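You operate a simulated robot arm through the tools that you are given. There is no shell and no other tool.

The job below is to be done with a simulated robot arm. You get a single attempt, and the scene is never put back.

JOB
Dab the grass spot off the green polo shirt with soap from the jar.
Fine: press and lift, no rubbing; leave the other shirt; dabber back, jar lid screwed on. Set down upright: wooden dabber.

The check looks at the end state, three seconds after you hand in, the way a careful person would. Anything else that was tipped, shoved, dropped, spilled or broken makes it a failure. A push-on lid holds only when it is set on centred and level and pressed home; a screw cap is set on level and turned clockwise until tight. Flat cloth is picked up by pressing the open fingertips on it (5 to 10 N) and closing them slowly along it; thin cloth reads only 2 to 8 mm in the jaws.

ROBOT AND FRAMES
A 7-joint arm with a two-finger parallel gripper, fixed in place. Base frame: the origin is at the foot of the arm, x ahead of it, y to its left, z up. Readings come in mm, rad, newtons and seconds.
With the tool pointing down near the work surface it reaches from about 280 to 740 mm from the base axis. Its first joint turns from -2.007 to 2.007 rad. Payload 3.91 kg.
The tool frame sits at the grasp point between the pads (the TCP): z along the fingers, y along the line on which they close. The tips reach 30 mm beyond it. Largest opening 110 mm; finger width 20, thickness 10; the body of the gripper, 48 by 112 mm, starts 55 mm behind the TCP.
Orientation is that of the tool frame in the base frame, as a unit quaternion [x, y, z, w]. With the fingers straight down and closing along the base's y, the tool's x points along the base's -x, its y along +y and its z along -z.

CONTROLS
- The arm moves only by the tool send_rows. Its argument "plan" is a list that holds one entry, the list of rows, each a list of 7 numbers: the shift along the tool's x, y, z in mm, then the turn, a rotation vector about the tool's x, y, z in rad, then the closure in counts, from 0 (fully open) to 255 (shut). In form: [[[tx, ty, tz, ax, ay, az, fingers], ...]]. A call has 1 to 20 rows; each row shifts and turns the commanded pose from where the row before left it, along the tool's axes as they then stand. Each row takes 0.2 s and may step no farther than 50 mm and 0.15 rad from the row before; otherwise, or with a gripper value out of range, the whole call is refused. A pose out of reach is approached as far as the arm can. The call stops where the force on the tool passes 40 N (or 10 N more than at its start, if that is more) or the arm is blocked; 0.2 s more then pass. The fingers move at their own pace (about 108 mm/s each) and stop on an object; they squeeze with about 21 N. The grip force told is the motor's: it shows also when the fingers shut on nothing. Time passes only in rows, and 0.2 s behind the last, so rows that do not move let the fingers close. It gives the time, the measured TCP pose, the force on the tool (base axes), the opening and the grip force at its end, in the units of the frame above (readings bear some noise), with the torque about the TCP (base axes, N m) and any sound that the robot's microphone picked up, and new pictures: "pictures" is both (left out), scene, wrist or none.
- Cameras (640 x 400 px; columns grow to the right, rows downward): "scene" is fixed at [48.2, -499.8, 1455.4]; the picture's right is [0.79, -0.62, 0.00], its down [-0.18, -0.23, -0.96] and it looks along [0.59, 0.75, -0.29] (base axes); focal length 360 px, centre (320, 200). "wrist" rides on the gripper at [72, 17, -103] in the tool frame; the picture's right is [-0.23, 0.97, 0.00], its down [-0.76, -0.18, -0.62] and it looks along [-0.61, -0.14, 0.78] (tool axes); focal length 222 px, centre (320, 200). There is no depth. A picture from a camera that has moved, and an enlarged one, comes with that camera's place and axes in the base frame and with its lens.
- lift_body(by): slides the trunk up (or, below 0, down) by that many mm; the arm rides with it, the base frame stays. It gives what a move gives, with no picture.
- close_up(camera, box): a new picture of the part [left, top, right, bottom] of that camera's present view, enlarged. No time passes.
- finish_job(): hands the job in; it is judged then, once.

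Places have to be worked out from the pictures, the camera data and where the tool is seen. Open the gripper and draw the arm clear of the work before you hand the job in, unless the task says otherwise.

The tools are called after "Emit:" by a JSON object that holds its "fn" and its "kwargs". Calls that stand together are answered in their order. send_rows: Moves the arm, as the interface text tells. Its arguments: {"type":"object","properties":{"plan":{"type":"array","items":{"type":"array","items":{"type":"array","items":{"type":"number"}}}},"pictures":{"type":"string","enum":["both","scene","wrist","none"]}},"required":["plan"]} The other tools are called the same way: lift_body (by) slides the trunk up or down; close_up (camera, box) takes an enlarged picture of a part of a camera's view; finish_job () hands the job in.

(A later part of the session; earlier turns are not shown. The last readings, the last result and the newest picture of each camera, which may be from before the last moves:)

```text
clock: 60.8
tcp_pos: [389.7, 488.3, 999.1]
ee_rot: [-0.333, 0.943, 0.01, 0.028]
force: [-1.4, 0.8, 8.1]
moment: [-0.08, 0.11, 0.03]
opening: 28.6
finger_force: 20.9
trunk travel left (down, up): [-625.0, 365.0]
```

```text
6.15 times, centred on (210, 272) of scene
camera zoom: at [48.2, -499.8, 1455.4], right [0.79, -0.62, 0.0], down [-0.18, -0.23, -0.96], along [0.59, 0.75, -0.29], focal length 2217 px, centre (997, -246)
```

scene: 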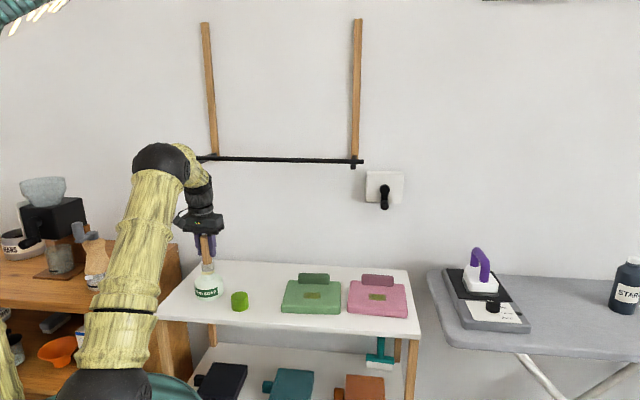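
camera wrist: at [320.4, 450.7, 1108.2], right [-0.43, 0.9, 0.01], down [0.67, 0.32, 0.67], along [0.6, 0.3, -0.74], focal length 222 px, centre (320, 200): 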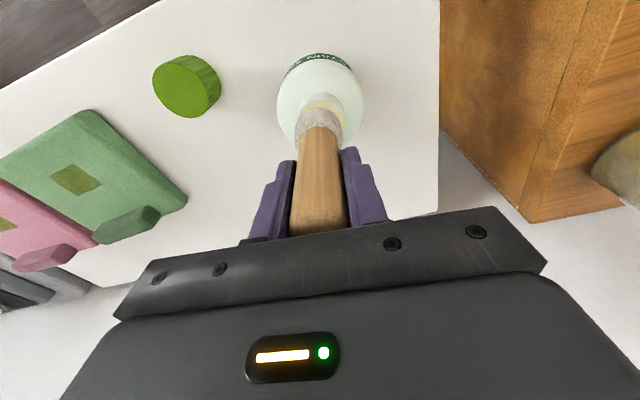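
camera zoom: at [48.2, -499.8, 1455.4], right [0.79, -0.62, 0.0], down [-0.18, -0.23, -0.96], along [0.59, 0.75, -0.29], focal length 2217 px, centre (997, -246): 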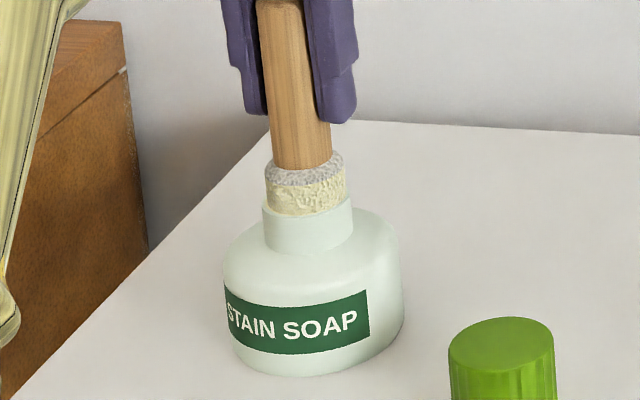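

Contact at 8 N, and the head's lower half has turned cream: it is loaded with soap. I lift it straight up out of the neck.

Emit:
{"fn": "send_rows", "kwargs": {"plan": [[[-0.1, 0, -2, 0, 0, 0, 255], [-0.2, 0, -4, 0, 0, 0, 255], [-0.4, 0, -7, 0, 0, 0, 255], [-0.6, 0, -10, 0, 0, 0, 255], [-0.6, 0, -10, 0, 0, 0, 255], [-0.6, 0, -10, 0, 0, 0, 255], [0, 0, 0, 0, 0, 0, 255]]], "pictures": "both"}}

Emit:
{"fn": "close_up", "kwargs": {"camera": "scene", "box": [180, 205, 250, 305]}}

```text
clock: 62.4
tcp_pos: [390.9, 488.1, 1041.6]
ee_rot: [-0.333, 0.942, 0.01, 0.028]
force: [-1.3, -0.4, -0.6]
moment: [0.03, 0.01, -0.02]
opening: 28.9
finger_force: 21.5
trunk travel left (down, up): [-625.0, 365.0]
camera wrist: at [319.3, 451.8, 1141.1], right [-0.43, 0.9, 0.01], down [0.67, 0.32, 0.67], along [0.6, 0.3, -0.74], focal length 222 px, centre (320, 200)
```

scene: 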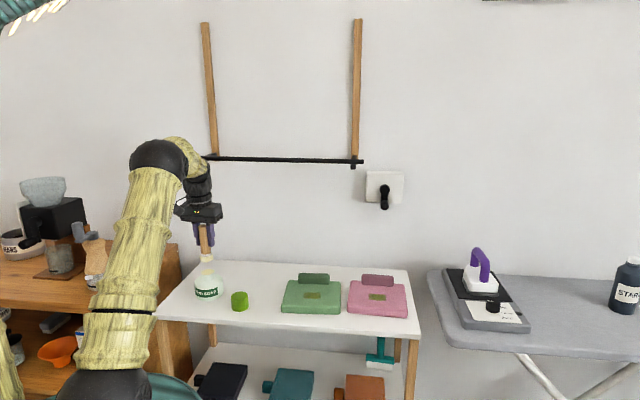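
wrist: 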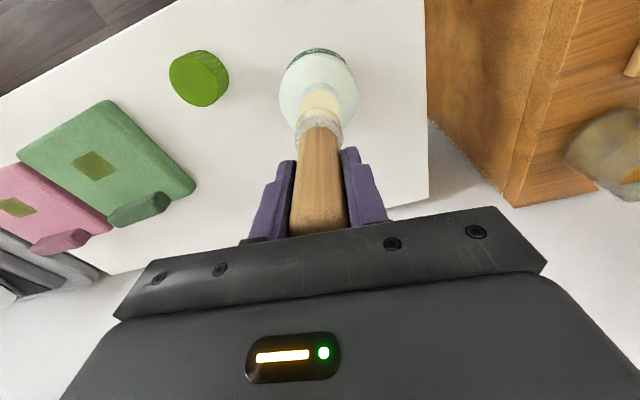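

```text
4.00 times, centred on (215, 255) of scene
camera zoom: at [48.2, -499.8, 1455.4], right [0.79, -0.62, 0.0], down [-0.18, -0.23, -0.96], along [0.59, 0.75, -0.29], focal length 1441 px, centre (740, -20)
```

zoom: 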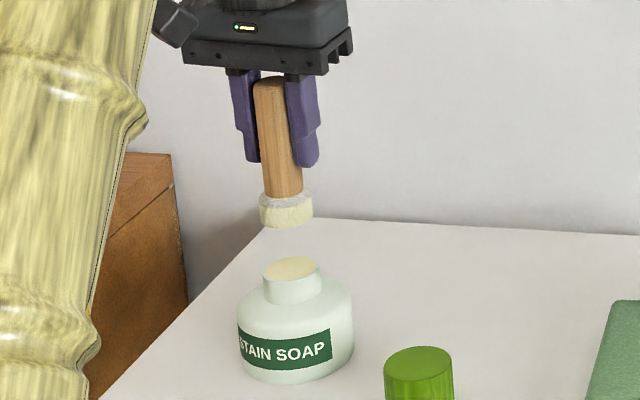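

The head carries soap and nothing dripped. I carry it across at height toward the green shirt's spot, estimated at (608, 249).

Emit:
{"fn": "send_rows", "kwargs": {"plan": [[[-1.5, -20, 0, 0, 0, 0, 255], [-1.6, -28, 0, 0, 0, 0, 255], [-1.6, -28, 0, 0, 0, 0, 255], [-1.6, -28, 0, 0, 0, 0, 255], [-1.6, -28, 0, 0, 0, 0, 255], [-1.6, -28, 0, 0, 0, 0, 255], [-1.6, -28, 0, 0, 0, 0, 255], [-1.6, -28, 0, 0, 0, 0, 255], [-1.6, -28, 0, 0, 0, 0, 255], [-1.6, -28, 0, 0, 0, 0, 255], [-1.6, -28, 0, 0, 0, 0, 255], [-1.0, -22, 0, 0, 0, 0, 255], [0, 0, 0, 0, 0, 0, 255]]], "pictures": "both"}}

Emit:
{"fn": "close_up", "kwargs": {"camera": "scene", "box": [260, 200, 420, 330]}}

Emit:
{"fn": "close_up", "kwargs": {"camera": "wrist", "box": [200, 0, 480, 200]}}

```text
clock: 65.2
tcp_pos: [605.9, 248.9, 1040.3]
ee_rot: [-0.333, 0.942, 0.01, 0.028]
force: [-0.8, -0.1, -0.6]
moment: [-0.01, 0.02, -0.03]
opening: 29.0
finger_force: 20.9
trunk travel left (down, up): [-625.0, 365.0]
camera wrist: at [535.5, 213.1, 1139.9], right [-0.43, 0.9, 0.01], down [0.67, 0.32, 0.67], along [0.6, 0.3, -0.74], focal length 222 px, centre (320, 200)
```

scene: 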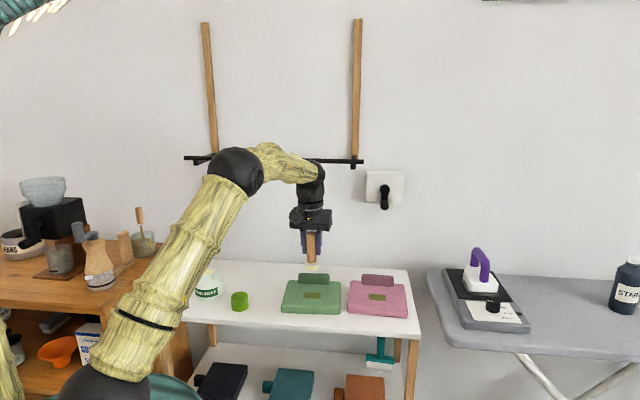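
wrist: 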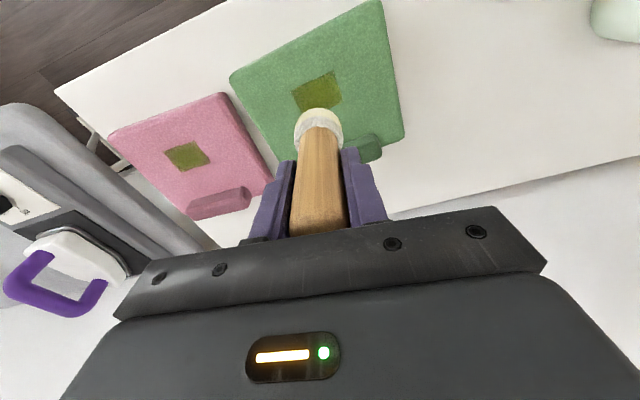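

```text
3.08 times, centred on (340, 265) of scene
camera zoom: at [48.2, -499.8, 1455.4], right [0.79, -0.62, 0.0], down [-0.18, -0.23, -0.96], along [0.59, 0.75, -0.29], focal length 1109 px, centre (258, 0)
```

zoom: 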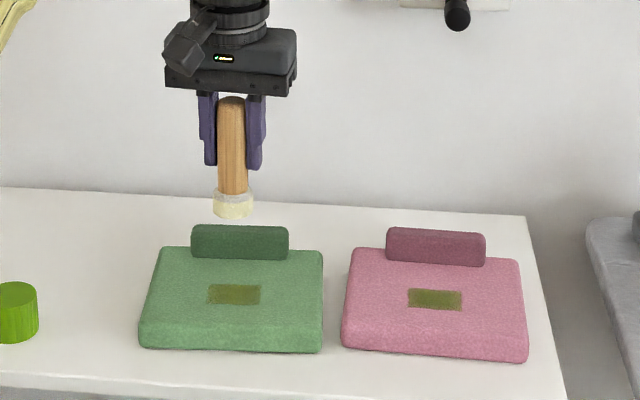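

```text
2.00 times, centred on (340, 100) of wrist
camera zoom: at [535.5, 213.1, 1139.9], right [-0.43, 0.9, 0.01], down [0.67, 0.32, 0.67], along [0.6, 0.3, -0.74], focal length 444 px, centre (280, 400)
```

zoom: 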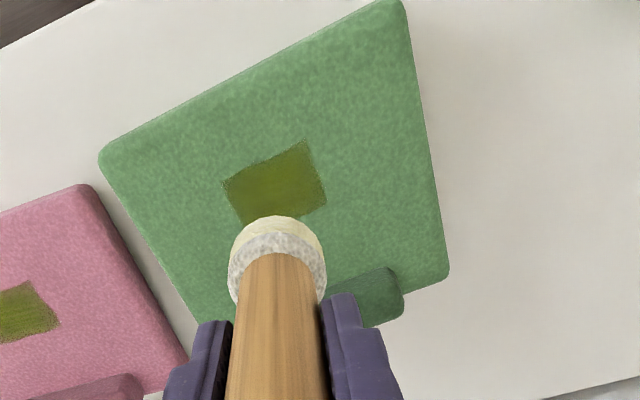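

The spot's centre reads (606.5, 248) at z ≈ 875 in both cameras, right below the head, and measures about 52 × 40 mm. I lower vertically (compensating the tool's tilt) to about 10 mm above the cloth.

Emit:
{"fn": "send_rows", "kwargs": {"plan": [[[1.2, 0, 20, 0, 0, 0, 255], [1.2, 0, 20, 0, 0, 0, 255], [1.2, 0, 20, 0, 0, 0, 255], [0.9, 0, 15, 0, 0, 0, 255], [0.3, 0, 5, 0, 0, 0, 255], [0, 0, 0, 0, 0, 0, 255]]], "pictures": "both"}}

Emit:
{"fn": "close_up", "kwargs": {"camera": "scene", "box": [270, 235, 360, 325]}}

Emit:
{"fn": "close_up", "kwargs": {"camera": "wrist", "box": [220, 40, 420, 160]}}

```text
clock: 66.6
tcp_pos: [607.4, 250.1, 962.6]
ee_rot: [-0.333, 0.942, 0.01, 0.028]
force: [0.7, -0.4, -1.6]
moment: [-0.01, -0.02, -0.01]
opening: 28.7
finger_force: 21.2
trunk travel left (down, up): [-625.0, 365.0]
camera wrist: at [536.2, 214.9, 1060.8], right [-0.43, 0.9, 0.01], down [0.67, 0.32, 0.67], along [0.6, 0.3, -0.74], focal length 222 px, centre (320, 200)
```

scene: 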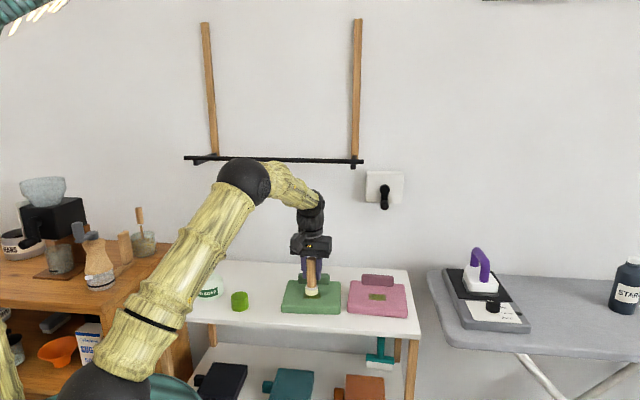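
wrist: 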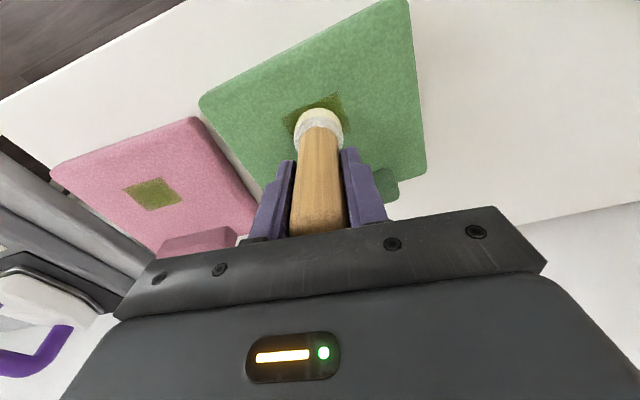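

```text
4.44 times, centred on (315, 280) of scene
camera zoom: at [48.2, -499.8, 1455.4], right [0.79, -0.62, 0.0], down [-0.18, -0.23, -0.96], along [0.59, 0.75, -0.29], focal length 1601 px, centre (342, -156)
```

zoom: 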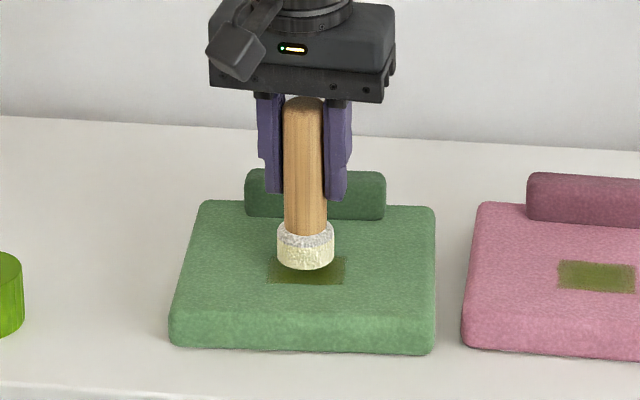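

```text
3.20 times, centred on (320, 100) of wrist
camera zoom: at [536.2, 214.9, 1060.8], right [-0.43, 0.9, 0.01], down [0.67, 0.32, 0.67], along [0.6, 0.3, -0.74], focal length 711 px, centre (320, 520)
```

zoom: 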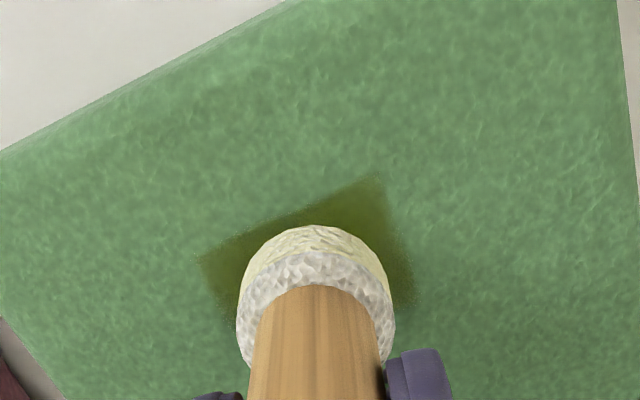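

The head is centred over the spot within about 2 mm, bottom about 14 mm above the cloth. I nudge 1 mm and lower vertically to just above it.

Emit:
{"fn": "send_rows", "kwargs": {"plan": [[[0.1, -1.0, 0, 0, 0, 0, 255], [0.24, 0, 4, 0, 0, 0, 255], [0.24, 0, 4, 0, 0, 0, 255], [0.12, 0, 2, 0, 0, 0, 255], [0, 0, 0, 0, 0, 0, 255]]], "pictures": "none"}}

Emit:
{"fn": "close_up", "kwargs": {"camera": "scene", "box": [280, 255, 350, 320]}}

```text
clock: 67.8
tcp_pos: [609.6, 247.8, 952.5]
ee_rot: [-0.334, 0.942, 0.01, 0.028]
force: [0.2, 0.4, -0.8]
moment: [0.01, 0.03, -0.02]
opening: 28.7
finger_force: 20.9
trunk travel left (down, up): [-625.0, 365.0]
```

```text
6.15 times, centred on (315, 288) of scene
camera zoom: at [48.2, -499.8, 1455.4], right [0.79, -0.62, 0.0], down [-0.18, -0.23, -0.96], along [0.59, 0.75, -0.29], focal length 2217 px, centre (351, -338)
```

zoom: 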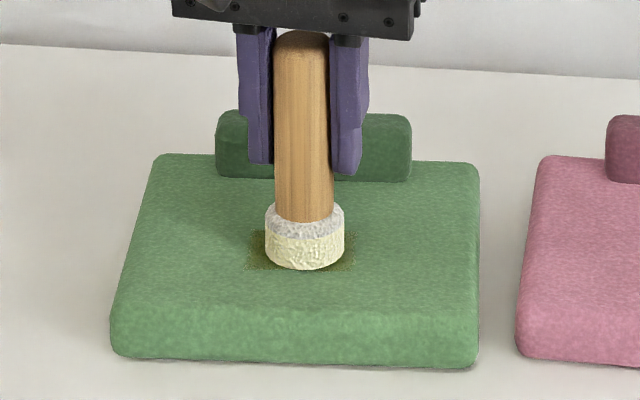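

The head hangs just over the centre of the spot. I go down 1 mm at a time until it presses.

Emit:
{"fn": "send_rows", "kwargs": {"plan": [[[0.06, 0, 1, 0, 0, 0, 255], [0.06, 0, 1, 0, 0, 0, 255], [0.06, 0, 1, 0, 0, 0, 255], [0, 0, 0, 0, 0, 0, 255]]], "pictures": "none"}}

```text
clock: 68.8
tcp_pos: [608.2, 247.4, 950.1]
ee_rot: [-0.332, 0.943, 0.01, 0.03]
force: [-0.6, -1.8, 9.1]
moment: [-0.14, 0.08, -0.02]
opening: 28.7
finger_force: 21.6
trunk travel left (down, up): [-625.0, 365.0]
```

Pressed at 9 N. I now lift straight up without any sideways motion and look at the spot.

Emit:
{"fn": "send_rows", "kwargs": {"plan": [[[0, 0, 0, 0, 0, 0, 255], [-0.12, 0, -2, 0, 0, 0, 255], [-0.3, 0, -5, 0, 0, 0, 255], [-0.6, 0, -10, 0, 0, 0, 255], [-0.9, 0, -15, 0, 0, 0, 255], [-0.9, 0, -15, 0, 0, 0, 255], [0, 0, 0, 0, 0, 0, 255]]], "pictures": "both"}}

Emit:
{"fn": "close_up", "kwargs": {"camera": "scene", "box": [270, 235, 360, 325]}}

Emit:
{"fn": "close_up", "kwargs": {"camera": "wrist", "box": [220, 40, 420, 160]}}

```text
clock: 70.4
tcp_pos: [607.7, 246.9, 998.7]
ee_rot: [-0.333, 0.943, 0.01, 0.028]
force: [0.4, -0.1, -1.5]
moment: [0.0, 0.02, -0.04]
opening: 28.3
finger_force: 21.1
trunk travel left (down, up): [-625.0, 365.0]
camera wrist: at [536.5, 211.8, 1097.2], right [-0.43, 0.9, 0.01], down [0.67, 0.32, 0.67], along [0.6, 0.3, -0.74], focal length 222 px, centre (320, 200)
```

scene: 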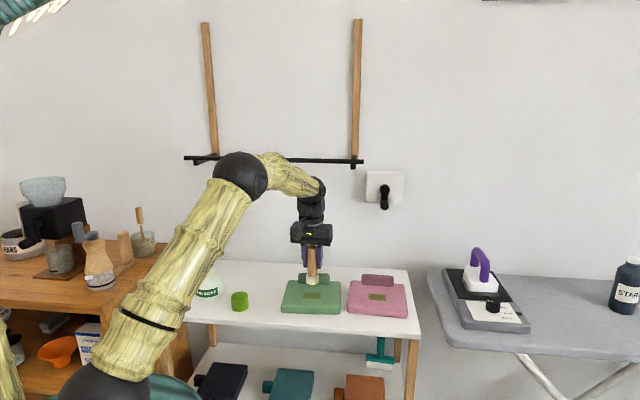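
wrist: 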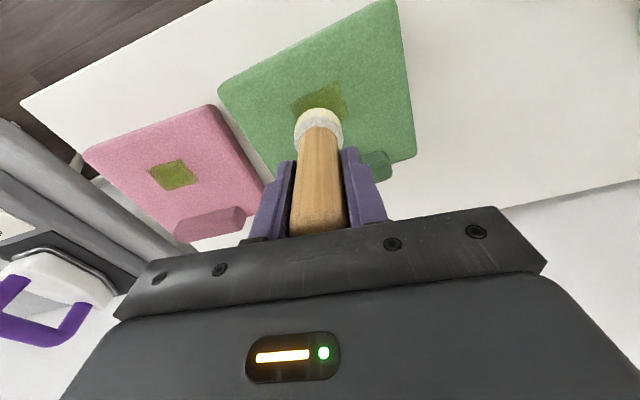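

```text
4.44 times, centred on (315, 280) of scene
camera zoom: at [48.2, -499.8, 1455.4], right [0.79, -0.62, 0.0], down [-0.18, -0.23, -0.96], along [0.59, 0.75, -0.29], focal length 1601 px, centre (342, -156)
```

zoom: 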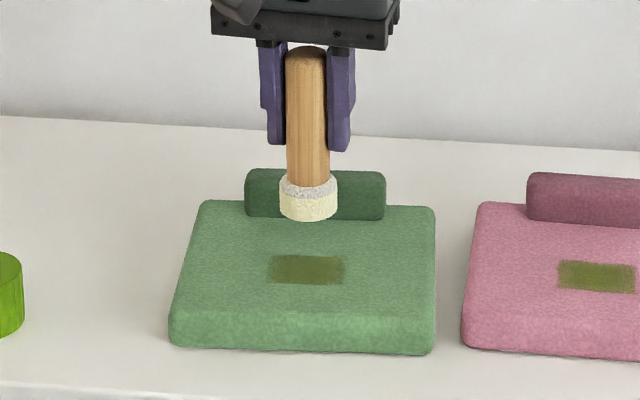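

```text
3.20 times, centred on (320, 100) of wrist
camera zoom: at [536.5, 211.8, 1097.2], right [-0.43, 0.9, 0.01], down [0.67, 0.32, 0.67], along [0.6, 0.3, -0.74], focal length 711 px, centre (320, 520)
```

zoom: 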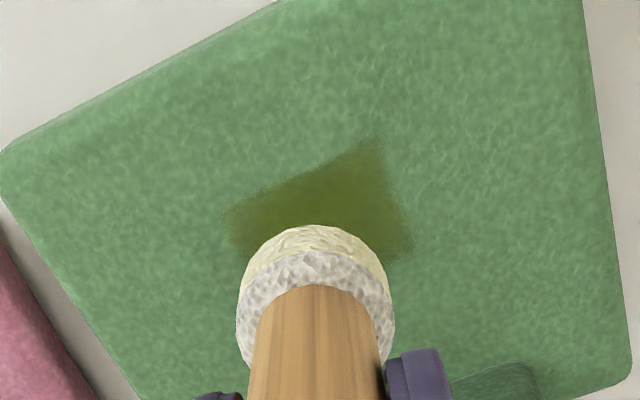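

The spot looks slightly paler but still there, so it will take several dabs. I look closer at its colour before dabbing again.

Emit:
{"fn": "close_up", "kwargs": {"camera": "scene", "box": [290, 280, 400, 310]}}

```text
5.82 times, centred on (345, 295) of scene
camera zoom: at [48.2, -499.8, 1455.4], right [0.79, -0.62, 0.0], down [-0.18, -0.23, -0.96], along [0.59, 0.75, -0.29], focal length 2096 px, centre (174, -353)
```

zoom: 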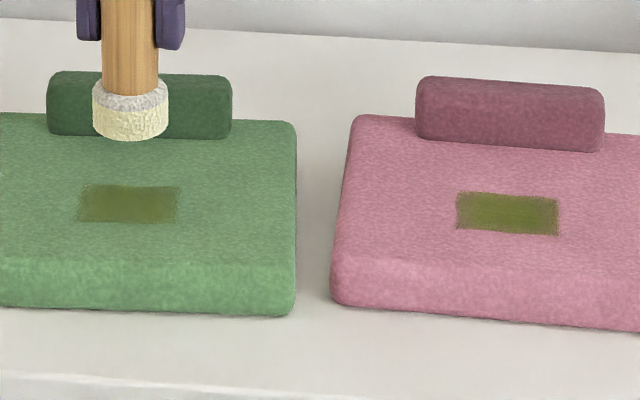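

The green shirt's spot is paler than the pink one's now. I repeat the same vertical press and lift at the same place, holding the press briefly.

Emit:
{"fn": "send_rows", "kwargs": {"plan": [[[0.9, 0, 15, 0, 0, 0, 255], [0.9, 0, 15, 0, 0, 0, 255], [0.6, 0, 10, 0, 0, 0, 255], [0.24, 0, 4, 0, 0, 0, 255], [0.12, 0, 2, 0, 0, 0, 255], [0.06, 0, 1, 0, 0, 0, 255], [0, 0, 0, 0, 0, 0, 255], [0, 0, 0, 0, 0, 0, 255]]], "pictures": "none"}}

Emit:
{"fn": "send_rows", "kwargs": {"plan": [[[-0.06, 0, -1, 0, 0, 0, 255], [-0.12, 0, -2, 0, 0, 0, 255], [-0.24, 0, -4, 0, 0, 0, 255], [-0.6, 0, -10, 0, 0, 0, 255], [-0.9, 0, -15, 0, 0, 0, 255], [-0.9, 0, -15, 0, 0, 0, 255], [0, 0, 0, 0, 0, 0, 255]]], "pictures": "wrist"}}

Emit:
{"fn": "close_up", "kwargs": {"camera": "scene", "box": [290, 280, 400, 310]}}

Emit:
{"fn": "close_up", "kwargs": {"camera": "wrist", "box": [220, 40, 420, 160]}}

```text
clock: 72.2
tcp_pos: [606.9, 249.0, 950.7]
ee_rot: [-0.333, 0.943, 0.01, 0.029]
force: [1.1, 0.1, 4.6]
moment: [0.03, -0.04, 0.01]
opening: 28.6
finger_force: 21.1
trunk travel left (down, up): [-625.0, 365.0]
```

```text
clock: 73.8
tcp_pos: [607.4, 250.3, 996.2]
ee_rot: [-0.333, 0.943, 0.01, 0.027]
force: [-0.1, 0.6, -1.0]
moment: [-0.03, -0.02, 0.01]
opening: 28.7
finger_force: 21.7
trunk travel left (down, up): [-625.0, 365.0]
camera wrist: at [537.1, 214.6, 1096.0], right [-0.43, 0.9, 0.01], down [0.67, 0.32, 0.67], along [0.6, 0.3, -0.74], focal length 222 px, centre (320, 200)
```

wrist: 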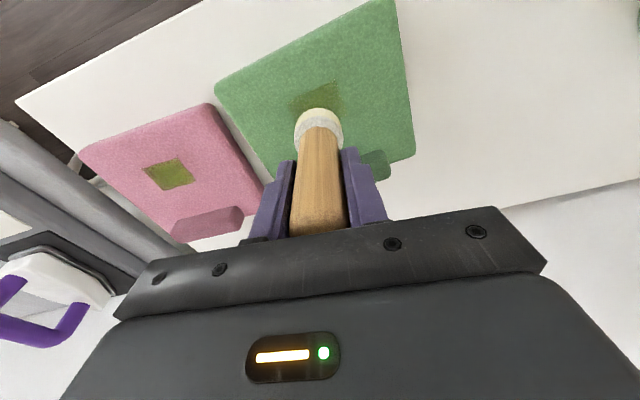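

```text
5.82 times, centred on (345, 295) of scene
camera zoom: at [48.2, -499.8, 1455.4], right [0.79, -0.62, 0.0], down [-0.18, -0.23, -0.96], along [0.59, 0.75, -0.29], focal length 2096 px, centre (174, -353)
```

zoom: 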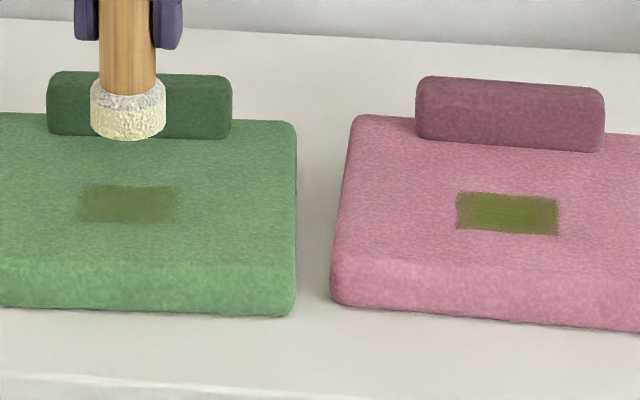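

```text
3.20 times, centred on (320, 100) of wrist
camera zoom: at [537.1, 214.6, 1096.0], right [-0.43, 0.9, 0.01], down [0.67, 0.32, 0.67], along [0.6, 0.3, -0.74], focal length 711 px, centre (320, 520)
```

zoom: 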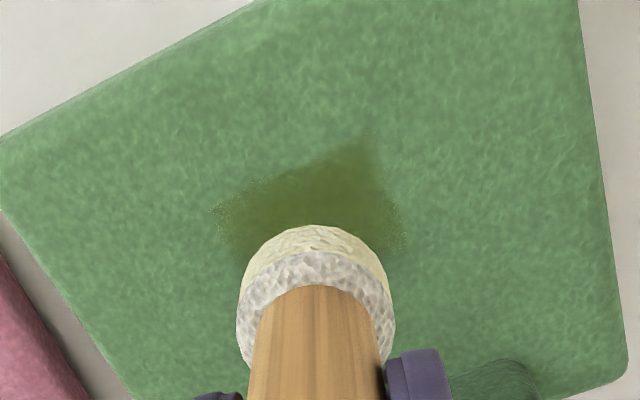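

Each dab pales the spot visibly (the second at 4.6 N worked too). I continue with further press-and-lift dabs at the same place.

Emit:
{"fn": "send_rows", "kwargs": {"plan": [[[0.9, 0, 15, 0, 0, 0, 255], [0.9, 0, 15, 0, 0, 0, 255], [0.6, 0, 10, 0, 0, 0, 255], [0.24, 0, 4, 0, 0, 0, 255], [0.12, 0, 2, 0, 0, 0, 255], [0.08, 0, 1.4, 0, 0, 0, 255], [0, 0, 0, 0, 0, 0, 255], [0, 0, 0, 0, 0, 0, 255]]], "pictures": "none"}}

Emit:
{"fn": "send_rows", "kwargs": {"plan": [[[-0.08, 0, -1.4, 0, 0, 0, 255], [-0.12, 0, -2, 0, 0, 0, 255], [-0.24, 0, -4, 0, 0, 0, 255], [-0.6, 0, -10, 0, 0, 0, 255], [-0.9, 0, -15, 0, 0, 0, 255], [-0.9, 0, -15, 0, 0, 0, 255], [0, 0, 0, 0, 0, 0, 255]]], "pictures": "wrist"}}

Emit:
{"fn": "close_up", "kwargs": {"camera": "scene", "box": [290, 280, 400, 310]}}

Emit:
{"fn": "close_up", "kwargs": {"camera": "wrist", "box": [220, 40, 420, 160]}}

```text
clock: 75.6
tcp_pos: [608.6, 248.2, 951.8]
ee_rot: [-0.333, 0.943, 0.011, 0.03]
force: [-0.6, 0.0, 11.3]
moment: [-0.04, 0.08, -0.02]
opening: 28.6
finger_force: 20.6
trunk travel left (down, up): [-625.0, 365.0]
```

```text
clock: 77.2
tcp_pos: [608.0, 249.2, 997.6]
ee_rot: [-0.334, 0.942, 0.009, 0.028]
force: [1.0, 0.8, -0.6]
moment: [-0.01, -0.01, -0.03]
opening: 28.6
finger_force: 21.2
trunk travel left (down, up): [-625.0, 365.0]
camera wrist: at [536.9, 213.6, 1096.2], right [-0.43, 0.9, 0.01], down [0.67, 0.32, 0.67], along [0.6, 0.3, -0.74], focal length 222 px, centre (320, 200)
```

wrist: 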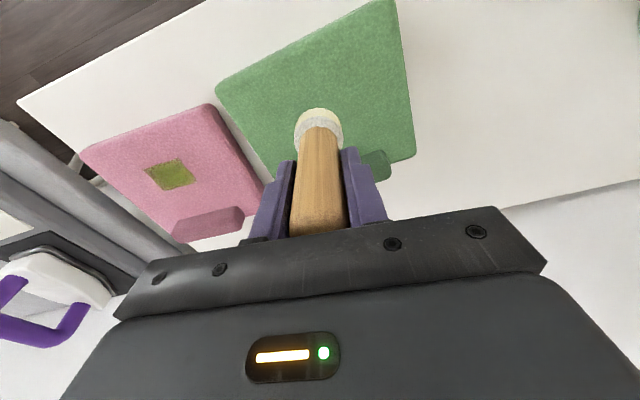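

```text
5.82 times, centred on (345, 295) of scene
camera zoom: at [48.2, -499.8, 1455.4], right [0.79, -0.62, 0.0], down [-0.18, -0.23, -0.96], along [0.59, 0.75, -0.29], focal length 2096 px, centre (174, -353)
```

zoom: 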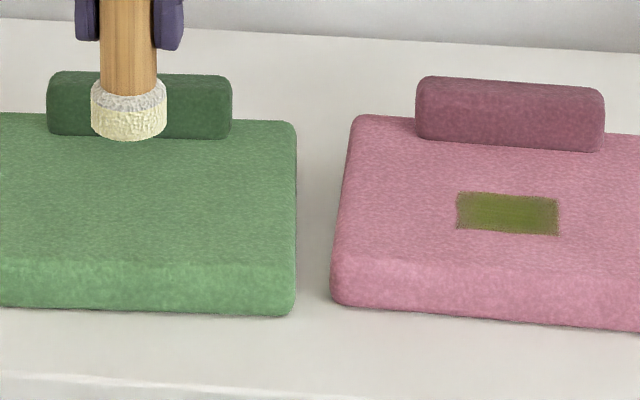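

```text
3.20 times, centred on (320, 100) of wrist
camera zoom: at [536.9, 213.6, 1096.2], right [-0.43, 0.9, 0.01], down [0.67, 0.32, 0.67], along [0.6, 0.3, -0.74], focal length 711 px, centre (320, 520)
```

zoom: 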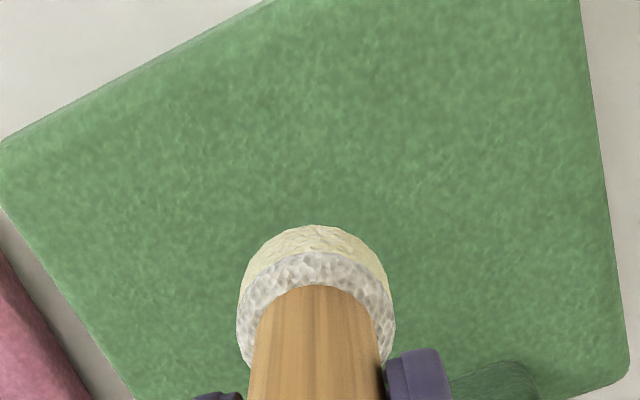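

After the third dab the spot is gone, and the pink shirt is untouched. I carry the dabber back to the staging point in front of its place, then lower to pass under the rail.

Emit:
{"fn": "send_rows", "kwargs": {"plan": [[[-1.4, 12, 0, 0, 0, 0, 255], [-2.8, 23.3, 0, 0, 0, 0, 255], [-2.8, 23.3, 0, 0, 0, 0, 255], [-2.8, 23.3, 0, 0, 0, 0, 255], [-2.8, 23.3, 0, 0, 0, 0, 255], [-2.8, 23.3, 0, 0, 0, 0, 255], [-2.8, 23.3, 0, 0, 0, 0, 255], [-2.8, 23.3, 0, 0, 0, 0, 255], [-1.2, 11.4, 0, 0, 0, 0, 255], [0.9, 0, 15, 0, 0, 0, 255], [0.9, 0, 15, 0, 0, 0, 255], [0.9, 0, 15, 0, 0, 0, 255], [0, 0, 0, 0, 0, 0, 255]]], "pictures": "both"}}

```text
clock: 80.0
tcp_pos: [506.9, 408.5, 952.7]
ee_rot: [-0.333, 0.943, 0.01, 0.029]
force: [0.3, -1.6, -0.5]
moment: [0.0, 0.04, 0.01]
opening: 28.6
finger_force: 20.8
trunk travel left (down, up): [-625.0, 365.0]
camera wrist: at [436.8, 372.2, 1051.4], right [-0.43, 0.9, 0.01], down [0.67, 0.32, 0.67], along [0.6, 0.3, -0.74], focal length 222 px, centre (320, 200)
```

scene: 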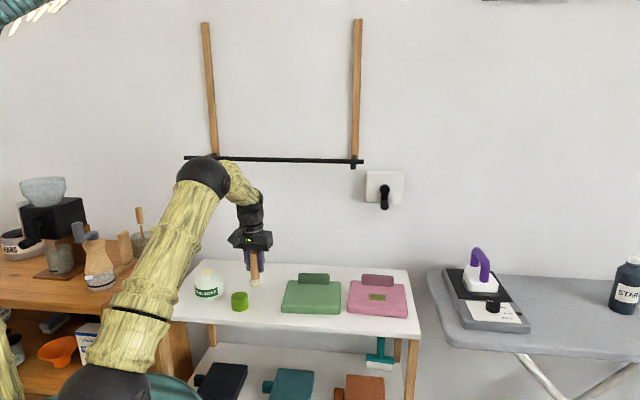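
wrist: 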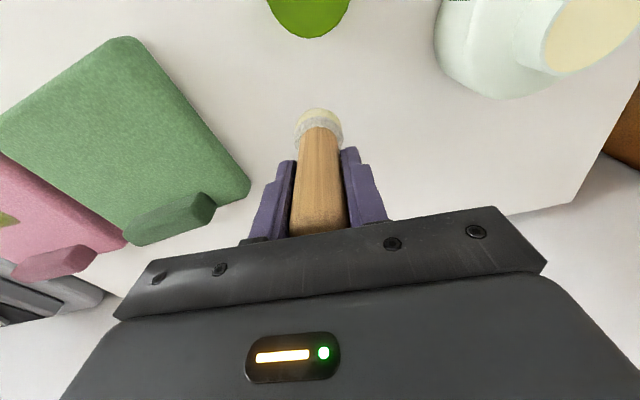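

The stain is gone in the wrist view too. I move radially outward under the rail to the dabber's original place, still about 20 mm above the table.

Emit:
{"fn": "send_rows", "kwargs": {"plan": [[[-20.8, 0, 3.5, 0, 0, 0, 255], [-20.8, 0, 3.5, 0, 0, 0, 255], [-20.8, 0, 3.5, 0, 0, 0, 255], [-20.8, 0.1, 3.5, 0, 0, 0, 255], [-15, 0.1, 2, 0, 0, 0, 255], [0, 0, 0, 0, 0, 0, 255]]], "pictures": "both"}}

Emit:
{"fn": "close_up", "kwargs": {"camera": "scene", "box": [225, 205, 305, 295]}}

```text
clock: 81.4
tcp_pos: [583.2, 470.7, 942.0]
ee_rot: [-0.332, 0.943, 0.009, 0.027]
force: [-0.2, -0.4, -0.5]
moment: [-0.03, 0.05, -0.01]
opening: 28.8
finger_force: 21.2
trunk travel left (down, up): [-625.0, 365.0]
camera wrist: at [512.6, 434.3, 1041.4], right [-0.43, 0.9, 0.01], down [0.67, 0.32, 0.67], along [0.6, 0.3, -0.74], focal length 222 px, centre (320, 200)
```

scene: 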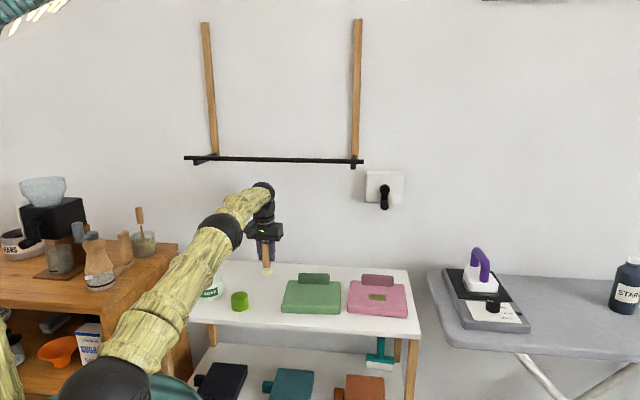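
wrist: 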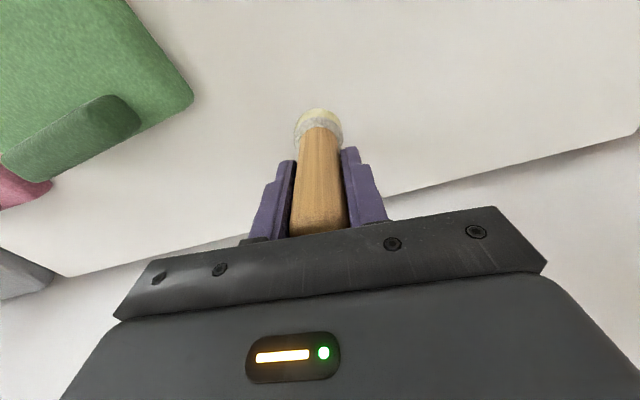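

```text
4.44 times, centred on (265, 250) of scene
camera zoom: at [48.2, -499.8, 1455.4], right [0.79, -0.62, 0.0], down [-0.18, -0.23, -0.96], along [0.59, 0.75, -0.29], focal length 1601 px, centre (564, -22)
```

zoom: 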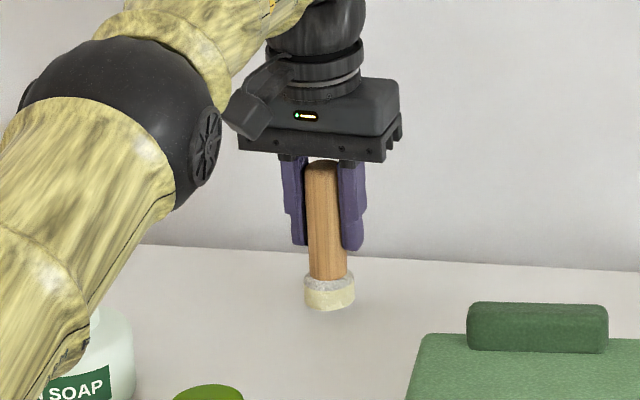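

The dabber hangs about 6.8 mm short of its place. I move the rest of the way and lower to a few millimetres above the table.

Emit:
{"fn": "send_rows", "kwargs": {"plan": [[[-3.3, -0.1, 0, 0, 0, 0, 255], [-3.3, -0.1, 0, 0, 0, 0, 255], [0.3, 0, 5, 0, 0, 0, 255], [0.3, 0, 5, 0, 0, 0, 255], [0.24, 0, 4, 0, 0, 0, 255], [0, 0, 0, 0, 0, 0, 255]]], "pictures": "none"}}

Emit:
{"fn": "close_up", "kwargs": {"camera": "scene", "box": [235, 235, 295, 295]}}

```text
clock: 82.8
tcp_pos: [589.0, 473.2, 927.3]
ee_rot: [-0.332, 0.943, 0.01, 0.028]
force: [-0.7, -0.8, -0.9]
moment: [0.0, -0.01, 0.02]
opening: 29.0
finger_force: 20.9
trunk travel left (down, up): [-625.0, 365.0]
```

```text
6.67 times, centred on (265, 265) of scene
camera zoom: at [48.2, -499.8, 1455.4], right [0.79, -0.62, 0.0], down [-0.18, -0.23, -0.96], along [0.59, 0.75, -0.29], focal length 2402 px, centre (687, -233)
```

zoom: 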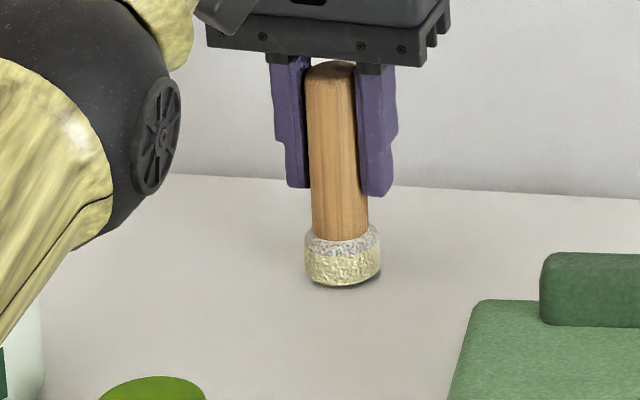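

A small gap remains. I creep down 1 mm at a time for contact.

Emit:
{"fn": "send_rows", "kwargs": {"plan": [[[0.06, 0, 1, 0, 0, 0, 255], [0.06, 0, 1, 0, 0, 0, 255], [0.06, 0, 1, 0, 0, 0, 255], [0, 0, 0, 0, 0, 0, 255]]], "pictures": "none"}}

```text
clock: 83.8
tcp_pos: [590.3, 473.4, 926.1]
ee_rot: [-0.334, 0.942, 0.01, 0.027]
force: [-0.7, -0.3, -0.8]
moment: [0.01, -0.01, -0.01]
opening: 28.7
finger_force: 21.3
trunk travel left (down, up): [-625.0, 365.0]
```

Emit:
{"fn": "send_rows", "kwargs": {"plan": [[[0.06, 0, 1, 0, 0, 0, 255], [0.03, 0, 0.5, 0, 0, 0, 255], [0, 0, 0, 0, 0, 0, 255]]], "pictures": "none"}}

Emit:
{"fn": "close_up", "kwargs": {"camera": "scene", "box": [245, 260, 285, 290]}}

```text
clock: 84.6
tcp_pos: [589.8, 473.4, 925.8]
ee_rot: [-0.334, 0.942, 0.011, 0.029]
force: [-0.6, -0.6, -0.7]
moment: [0.02, -0.01, 0.01]
opening: 28.9
finger_force: 20.8
trunk travel left (down, up): [-625.0, 365.0]
```

```text
13.33 times, centred on (265, 275) of scene
camera zoom: at [48.2, -499.8, 1455.4], right [0.79, -0.62, 0.0], down [-0.18, -0.23, -0.96], along [0.59, 0.75, -0.29], focal length 4804 px, centre (1053, -800)
```

zoom: 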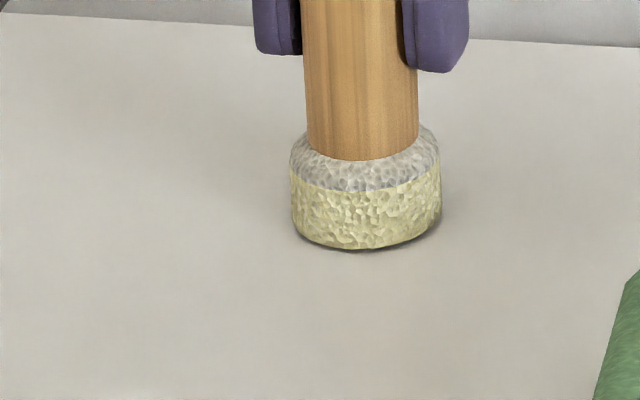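

No contact force yet though the gap looks tiny; readings are noisy by about a millimetre. I go down 1 mm more and recheck.

Emit:
{"fn": "send_rows", "kwargs": {"plan": [[[0.06, 0, 1, 0, 0, 0, 255], [0, 0, 0, 0, 0, 0, 255], [0, 0, 0, 0, 0, 0, 255]]], "pictures": "none"}}

```text
clock: 85.4
tcp_pos: [590.9, 472.6, 923.5]
ee_rot: [-0.333, 0.942, 0.01, 0.028]
force: [-0.2, -0.1, -1.2]
moment: [-0.02, 0.01, 0.0]
opening: 28.7
finger_force: 20.8
trunk travel left (down, up): [-625.0, 365.0]
```

Emit:
{"fn": "send_rows", "kwargs": {"plan": [[[0.04, 0, 0.7, 0, 0, 0, 255], [0, 0, 0, 0, 0, 0, 255], [0, 0, 0, 0, 0, 0, 255]]], "pictures": "none"}}

```text
clock: 86.2
tcp_pos: [589.1, 473.3, 924.4]
ee_rot: [-0.333, 0.942, 0.011, 0.028]
force: [0.0, 0.3, 0.4]
moment: [-0.01, -0.02, 0.02]
opening: 28.8
finger_force: 21.0
trunk travel left (down, up): [-625.0, 365.0]
```

The force just changed from −0.9 to +0.4 N, so the table is beginning to carry it. I go down 0.6 mm more to seat it.

Emit:
{"fn": "send_rows", "kwargs": {"plan": [[[0.03, 0, 0.6, 0, 0, 0, 255], [0, 0, 0, 0, 0, 0, 255], [0, 0, 0, 0, 0, 0, 255]]], "pictures": "none"}}

Emit:
{"fn": "close_up", "kwargs": {"camera": "scene", "box": [235, 235, 295, 295]}}

```text
clock: 87.0
tcp_pos: [591.3, 474.4, 922.3]
ee_rot: [-0.333, 0.943, 0.01, 0.028]
force: [-0.2, 0.2, -1.3]
moment: [-0.01, 0.01, 0.02]
opening: 28.8
finger_force: 21.3
trunk travel left (down, up): [-625.0, 365.0]
```

```text
6.67 times, centred on (265, 265) of scene
camera zoom: at [48.2, -499.8, 1455.4], right [0.79, -0.62, 0.0], down [-0.18, -0.23, -0.96], along [0.59, 0.75, -0.29], focal length 2402 px, centre (687, -233)
```

zoom: 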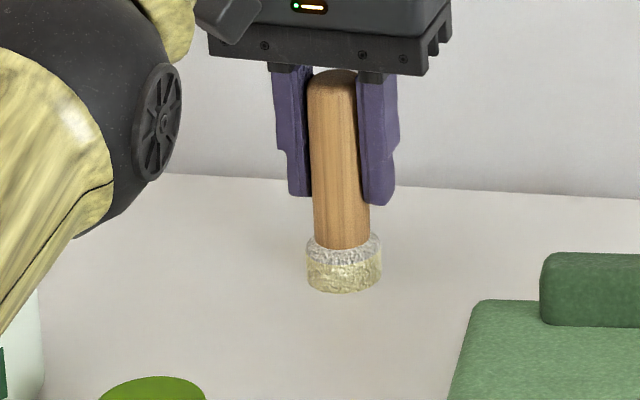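

That was only noise (−1.3 N now), so contact is still to come. I continue by 0.8 mm steps.

Emit:
{"fn": "send_rows", "kwargs": {"plan": [[[0.05, 0, 0.8, 0, 0, 0, 255], [0, 0, 0, 0, 0, 0, 255], [0, 0, 0, 0, 0, 0, 255]]], "pictures": "none"}}

```text
clock: 87.8
tcp_pos: [590.0, 473.2, 922.7]
ee_rot: [-0.333, 0.942, 0.01, 0.029]
force: [2.3, 0.3, 6.8]
moment: [0.06, -0.14, 0.0]
opening: 28.7
finger_force: 21.0
trunk travel left (down, up): [-625.0, 365.0]
```

Firm contact at 6.8 N at z ≈ 922.5, the same height as when I picked it up. I ease off 0.4 mm and open the fingers gently.

Emit:
{"fn": "send_rows", "kwargs": {"plan": [[[0, 0, -0.4, 0, 0, 0, 255], [0, 0, 0, 0, 0, 0, 180], [0, 0, 0, 0, 0, 0, 160], [0, 0, 0, 0, 0, 0, 120], [0, 0, 0, 0, 0, 0, 60], [0, 0, 0, 0, 0, 0, 0], [0, 0, 0, 0, 0, 0, 0]]], "pictures": "both"}}

Emit:
{"fn": "close_up", "kwargs": {"camera": "scene", "box": [225, 225, 305, 295]}}

```text
clock: 89.4
tcp_pos: [590.1, 473.8, 921.3]
ee_rot: [-0.334, 0.942, 0.01, 0.029]
force: [0.0, 0.0, -0.1]
moment: [0.01, -0.01, -0.01]
opening: 110.2
finger_force: 0.0
trunk travel left (down, up): [-625.0, 365.0]
camera wrist: at [519.1, 438.0, 1021.1], right [-0.43, 0.9, 0.01], down [0.67, 0.32, 0.67], along [0.6, 0.3, -0.74], focal length 222 px, centre (320, 200)
```

scene: 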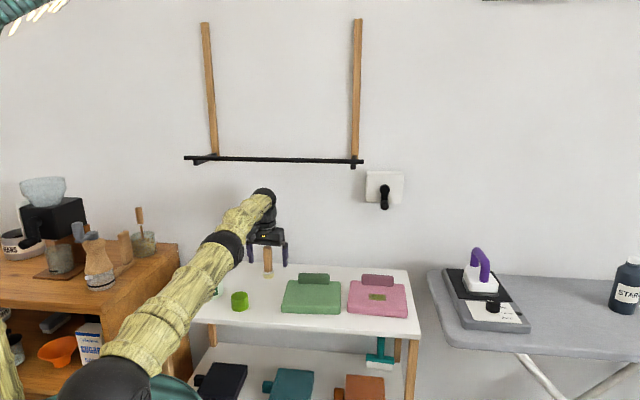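
wrist: 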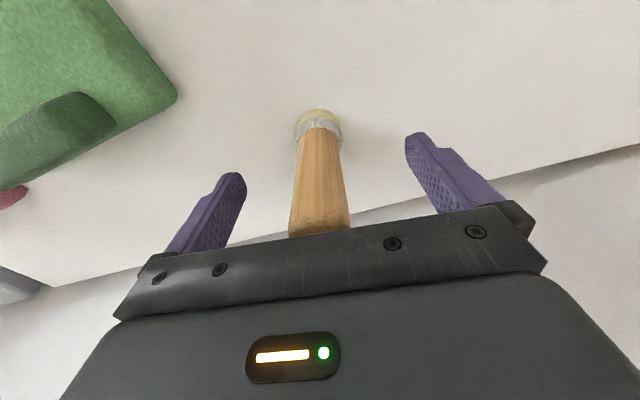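

```text
5.71 times, centred on (265, 260) of scene
camera zoom: at [48.2, -499.8, 1455.4], right [0.79, -0.62, 0.0], down [-0.18, -0.23, -0.96], along [0.59, 0.75, -0.29], focal length 2059 px, centre (634, -143)
```

zoom: 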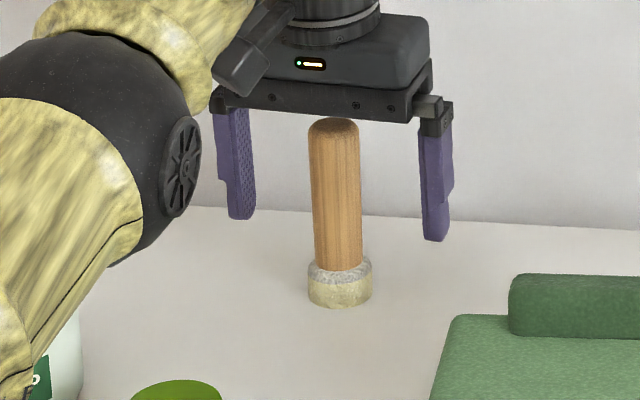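

The dabber stands upright on its own in its place. I back the open hand straight inward, level, and then remove the tilt.

Emit:
{"fn": "send_rows", "kwargs": {"plan": [[[10, 0, -0.6, 0, 0, 0, 0], [20, 0, -1.2, 0, 0, 0, 0], [20, 0, -1.2, 0, 0, 0, 0], [20, 0, -1.2, 0, 0, 0, 0], [20, 0, -1.2, 0, 0, 0, 0], [20, 0, -1.2, 0, 0, 0, 0], [0, 0, 0, 0, 0.03, 0, 0], [0, 0, 0, 0, 0.03, 0, 0], [0, 0, -20, 0, 0, 0, 0], [0, 0, -25, 0, 0, 0, 0], [0, 0, -25, 0, 0, 0, 0], [0, 0, 0, 0, 0, 0, 0]]], "pictures": "both"}}

Emit:
{"fn": "close_up", "kwargs": {"camera": "scene", "box": [190, 230, 310, 310]}}

Emit:
{"fn": "close_up", "kwargs": {"camera": "wrist", "box": [160, 0, 520, 230]}}

```text
clock: 92.0
tcp_pos: [505.1, 405.5, 990.1]
ee_rot: [-0.333, 0.943, 0.0, 0.0]
force: [0.3, 0.3, 0.4]
moment: [0.01, 0.05, 0.01]
opening: 110.1
finger_force: 0.1
trunk travel left (down, up): [-625.0, 365.0]
camera wrist: at [438.5, 373.1, 1093.5], right [-0.43, 0.9, 0.0], down [0.7, 0.34, 0.62], along [0.56, 0.27, -0.78], focal length 222 px, centre (320, 200)
```

scene: 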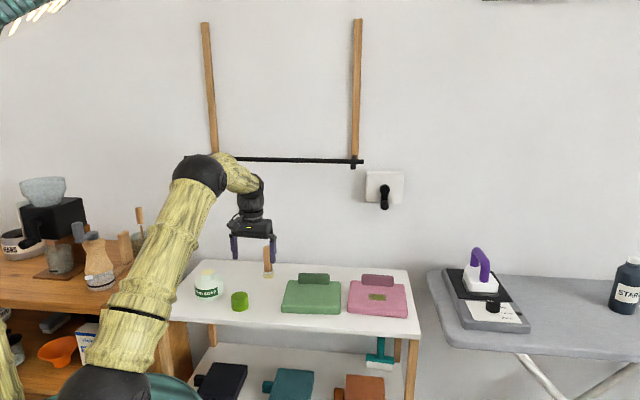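
wrist: 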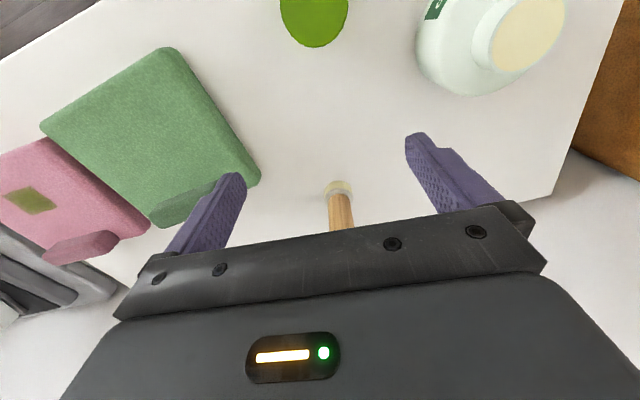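

```text
5.00 times, centred on (250, 270) of scene
camera zoom: at [48.2, -499.8, 1455.4], right [0.79, -0.62, 0.0], down [-0.18, -0.23, -0.96], along [0.59, 0.75, -0.29], focal length 1802 px, centre (670, -150)
```

zoom: 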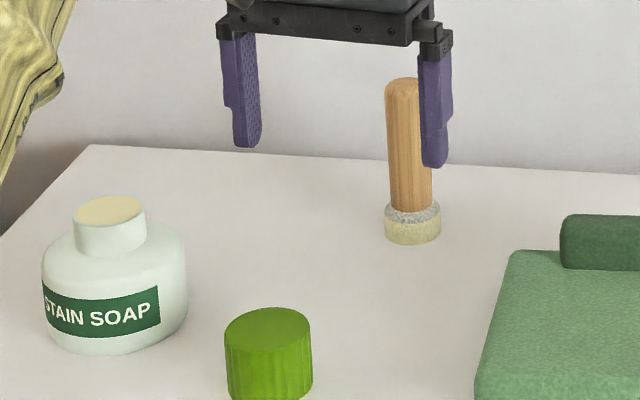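

```text
1.74 times, centred on (340, 115) of wrist
camera zoom: at [438.5, 373.1, 1093.5], right [-0.43, 0.9, 0.0], down [0.7, 0.34, 0.62], along [0.56, 0.27, -0.78], focal length 386 px, centre (285, 348)
```

zoom: 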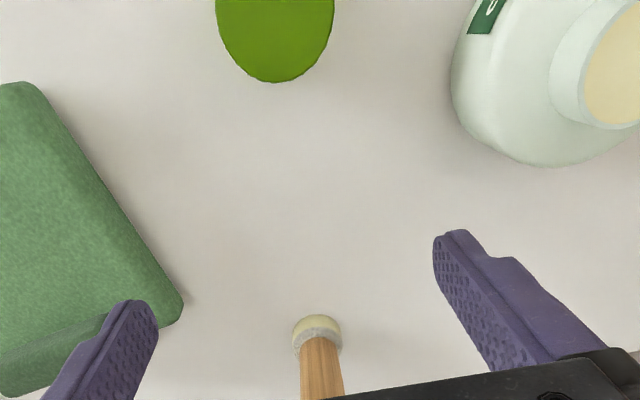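

The dabber is upright in its place and the hand is clear. I move above the cap at (431.5, 366) and turn the hand counter-clockwise so that a long clockwise tightening stroke is available.

Emit:
{"fn": "send_rows", "kwargs": {"plan": [[[20.5, 3.9, 0, 0, 0, 0, 0], [20.5, 3.9, 0, 0, 0, 0, 0], [20.5, 3.9, 0, 0, 0, 0, 0], [20.5, 3.9, 0, 0, 0, 0, 0], [0, 0, 0, 0, 0, -0.14, 0], [0, 0, 0, 0, 0, -0.14, 0], [0, 0, 0, 0, 0, -0.14, 0], [0, 0, 0, 0, 0, -0.14, 0], [0, 0, 0, 0, 0, -0.14, 0], [0, 0, 0, 0, 0, -0.14, 0], [0, 0, 0, 0, 0, -0.14, 0], [0, 0, 0, 0, 0, -0.14, 0], [0, 0, 0, 0, 0, -0.14, 0], [0, 0, 0, 0, 0, -0.14, 0], [0, 0, 0, 0, 0, -0.14, 0], [0, 0, 0, 0, 0, -0.14, 0], [0, 0, 0, 0, 0, -0.14, 0], [0, 0, 0, 0, 0, 0, 0]]], "pictures": "both"}}

Emit:
{"fn": "close_up", "kwargs": {"camera": "wrist", "box": [220, 70, 460, 230]}}

```text
clock: 95.8
tcp_pos: [431.3, 365.8, 991.9]
ee_rot: [0.949, -0.316, -0.001, -0.001]
force: [-0.2, -0.2, -1.1]
moment: [0.02, -0.03, 0.01]
opening: 110.2
finger_force: 0.0
trunk travel left (down, up): [-625.0, 365.0]
camera wrist: at [479.5, 309.0, 1095.7], right [-0.77, -0.64, 0.0], down [-0.5, 0.6, 0.62], along [-0.4, 0.48, -0.78], focal length 222 px, centre (320, 200)
```

scene: 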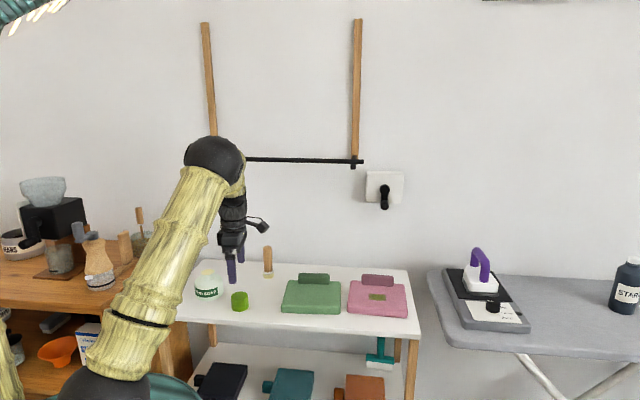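
wrist: 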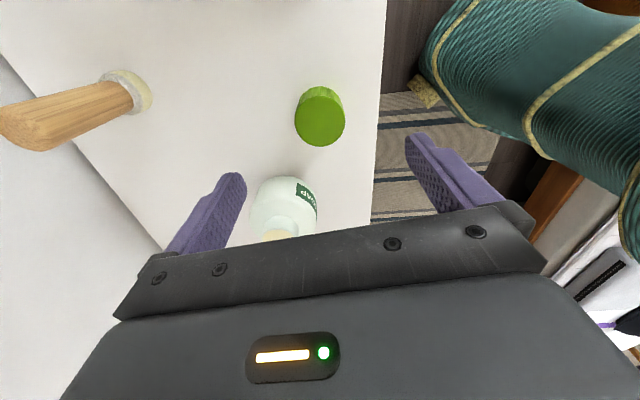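

```text
2.50 times, centred on (340, 150) of wrist
camera zoom: at [479.5, 309.0, 1095.7], right [-0.77, -0.64, 0.0], down [-0.5, 0.6, 0.62], along [-0.4, 0.48, -0.78], focal length 555 px, centre (270, 325)
```

zoom: 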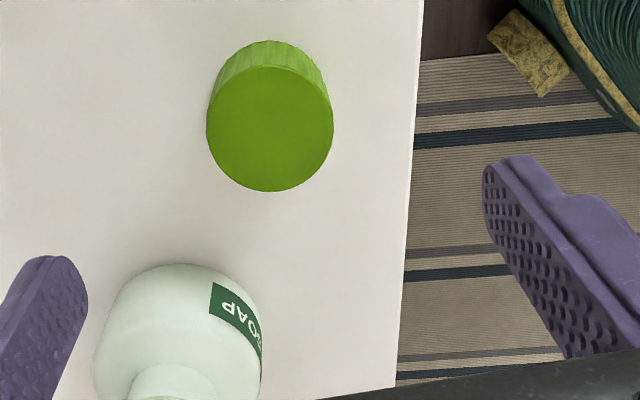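

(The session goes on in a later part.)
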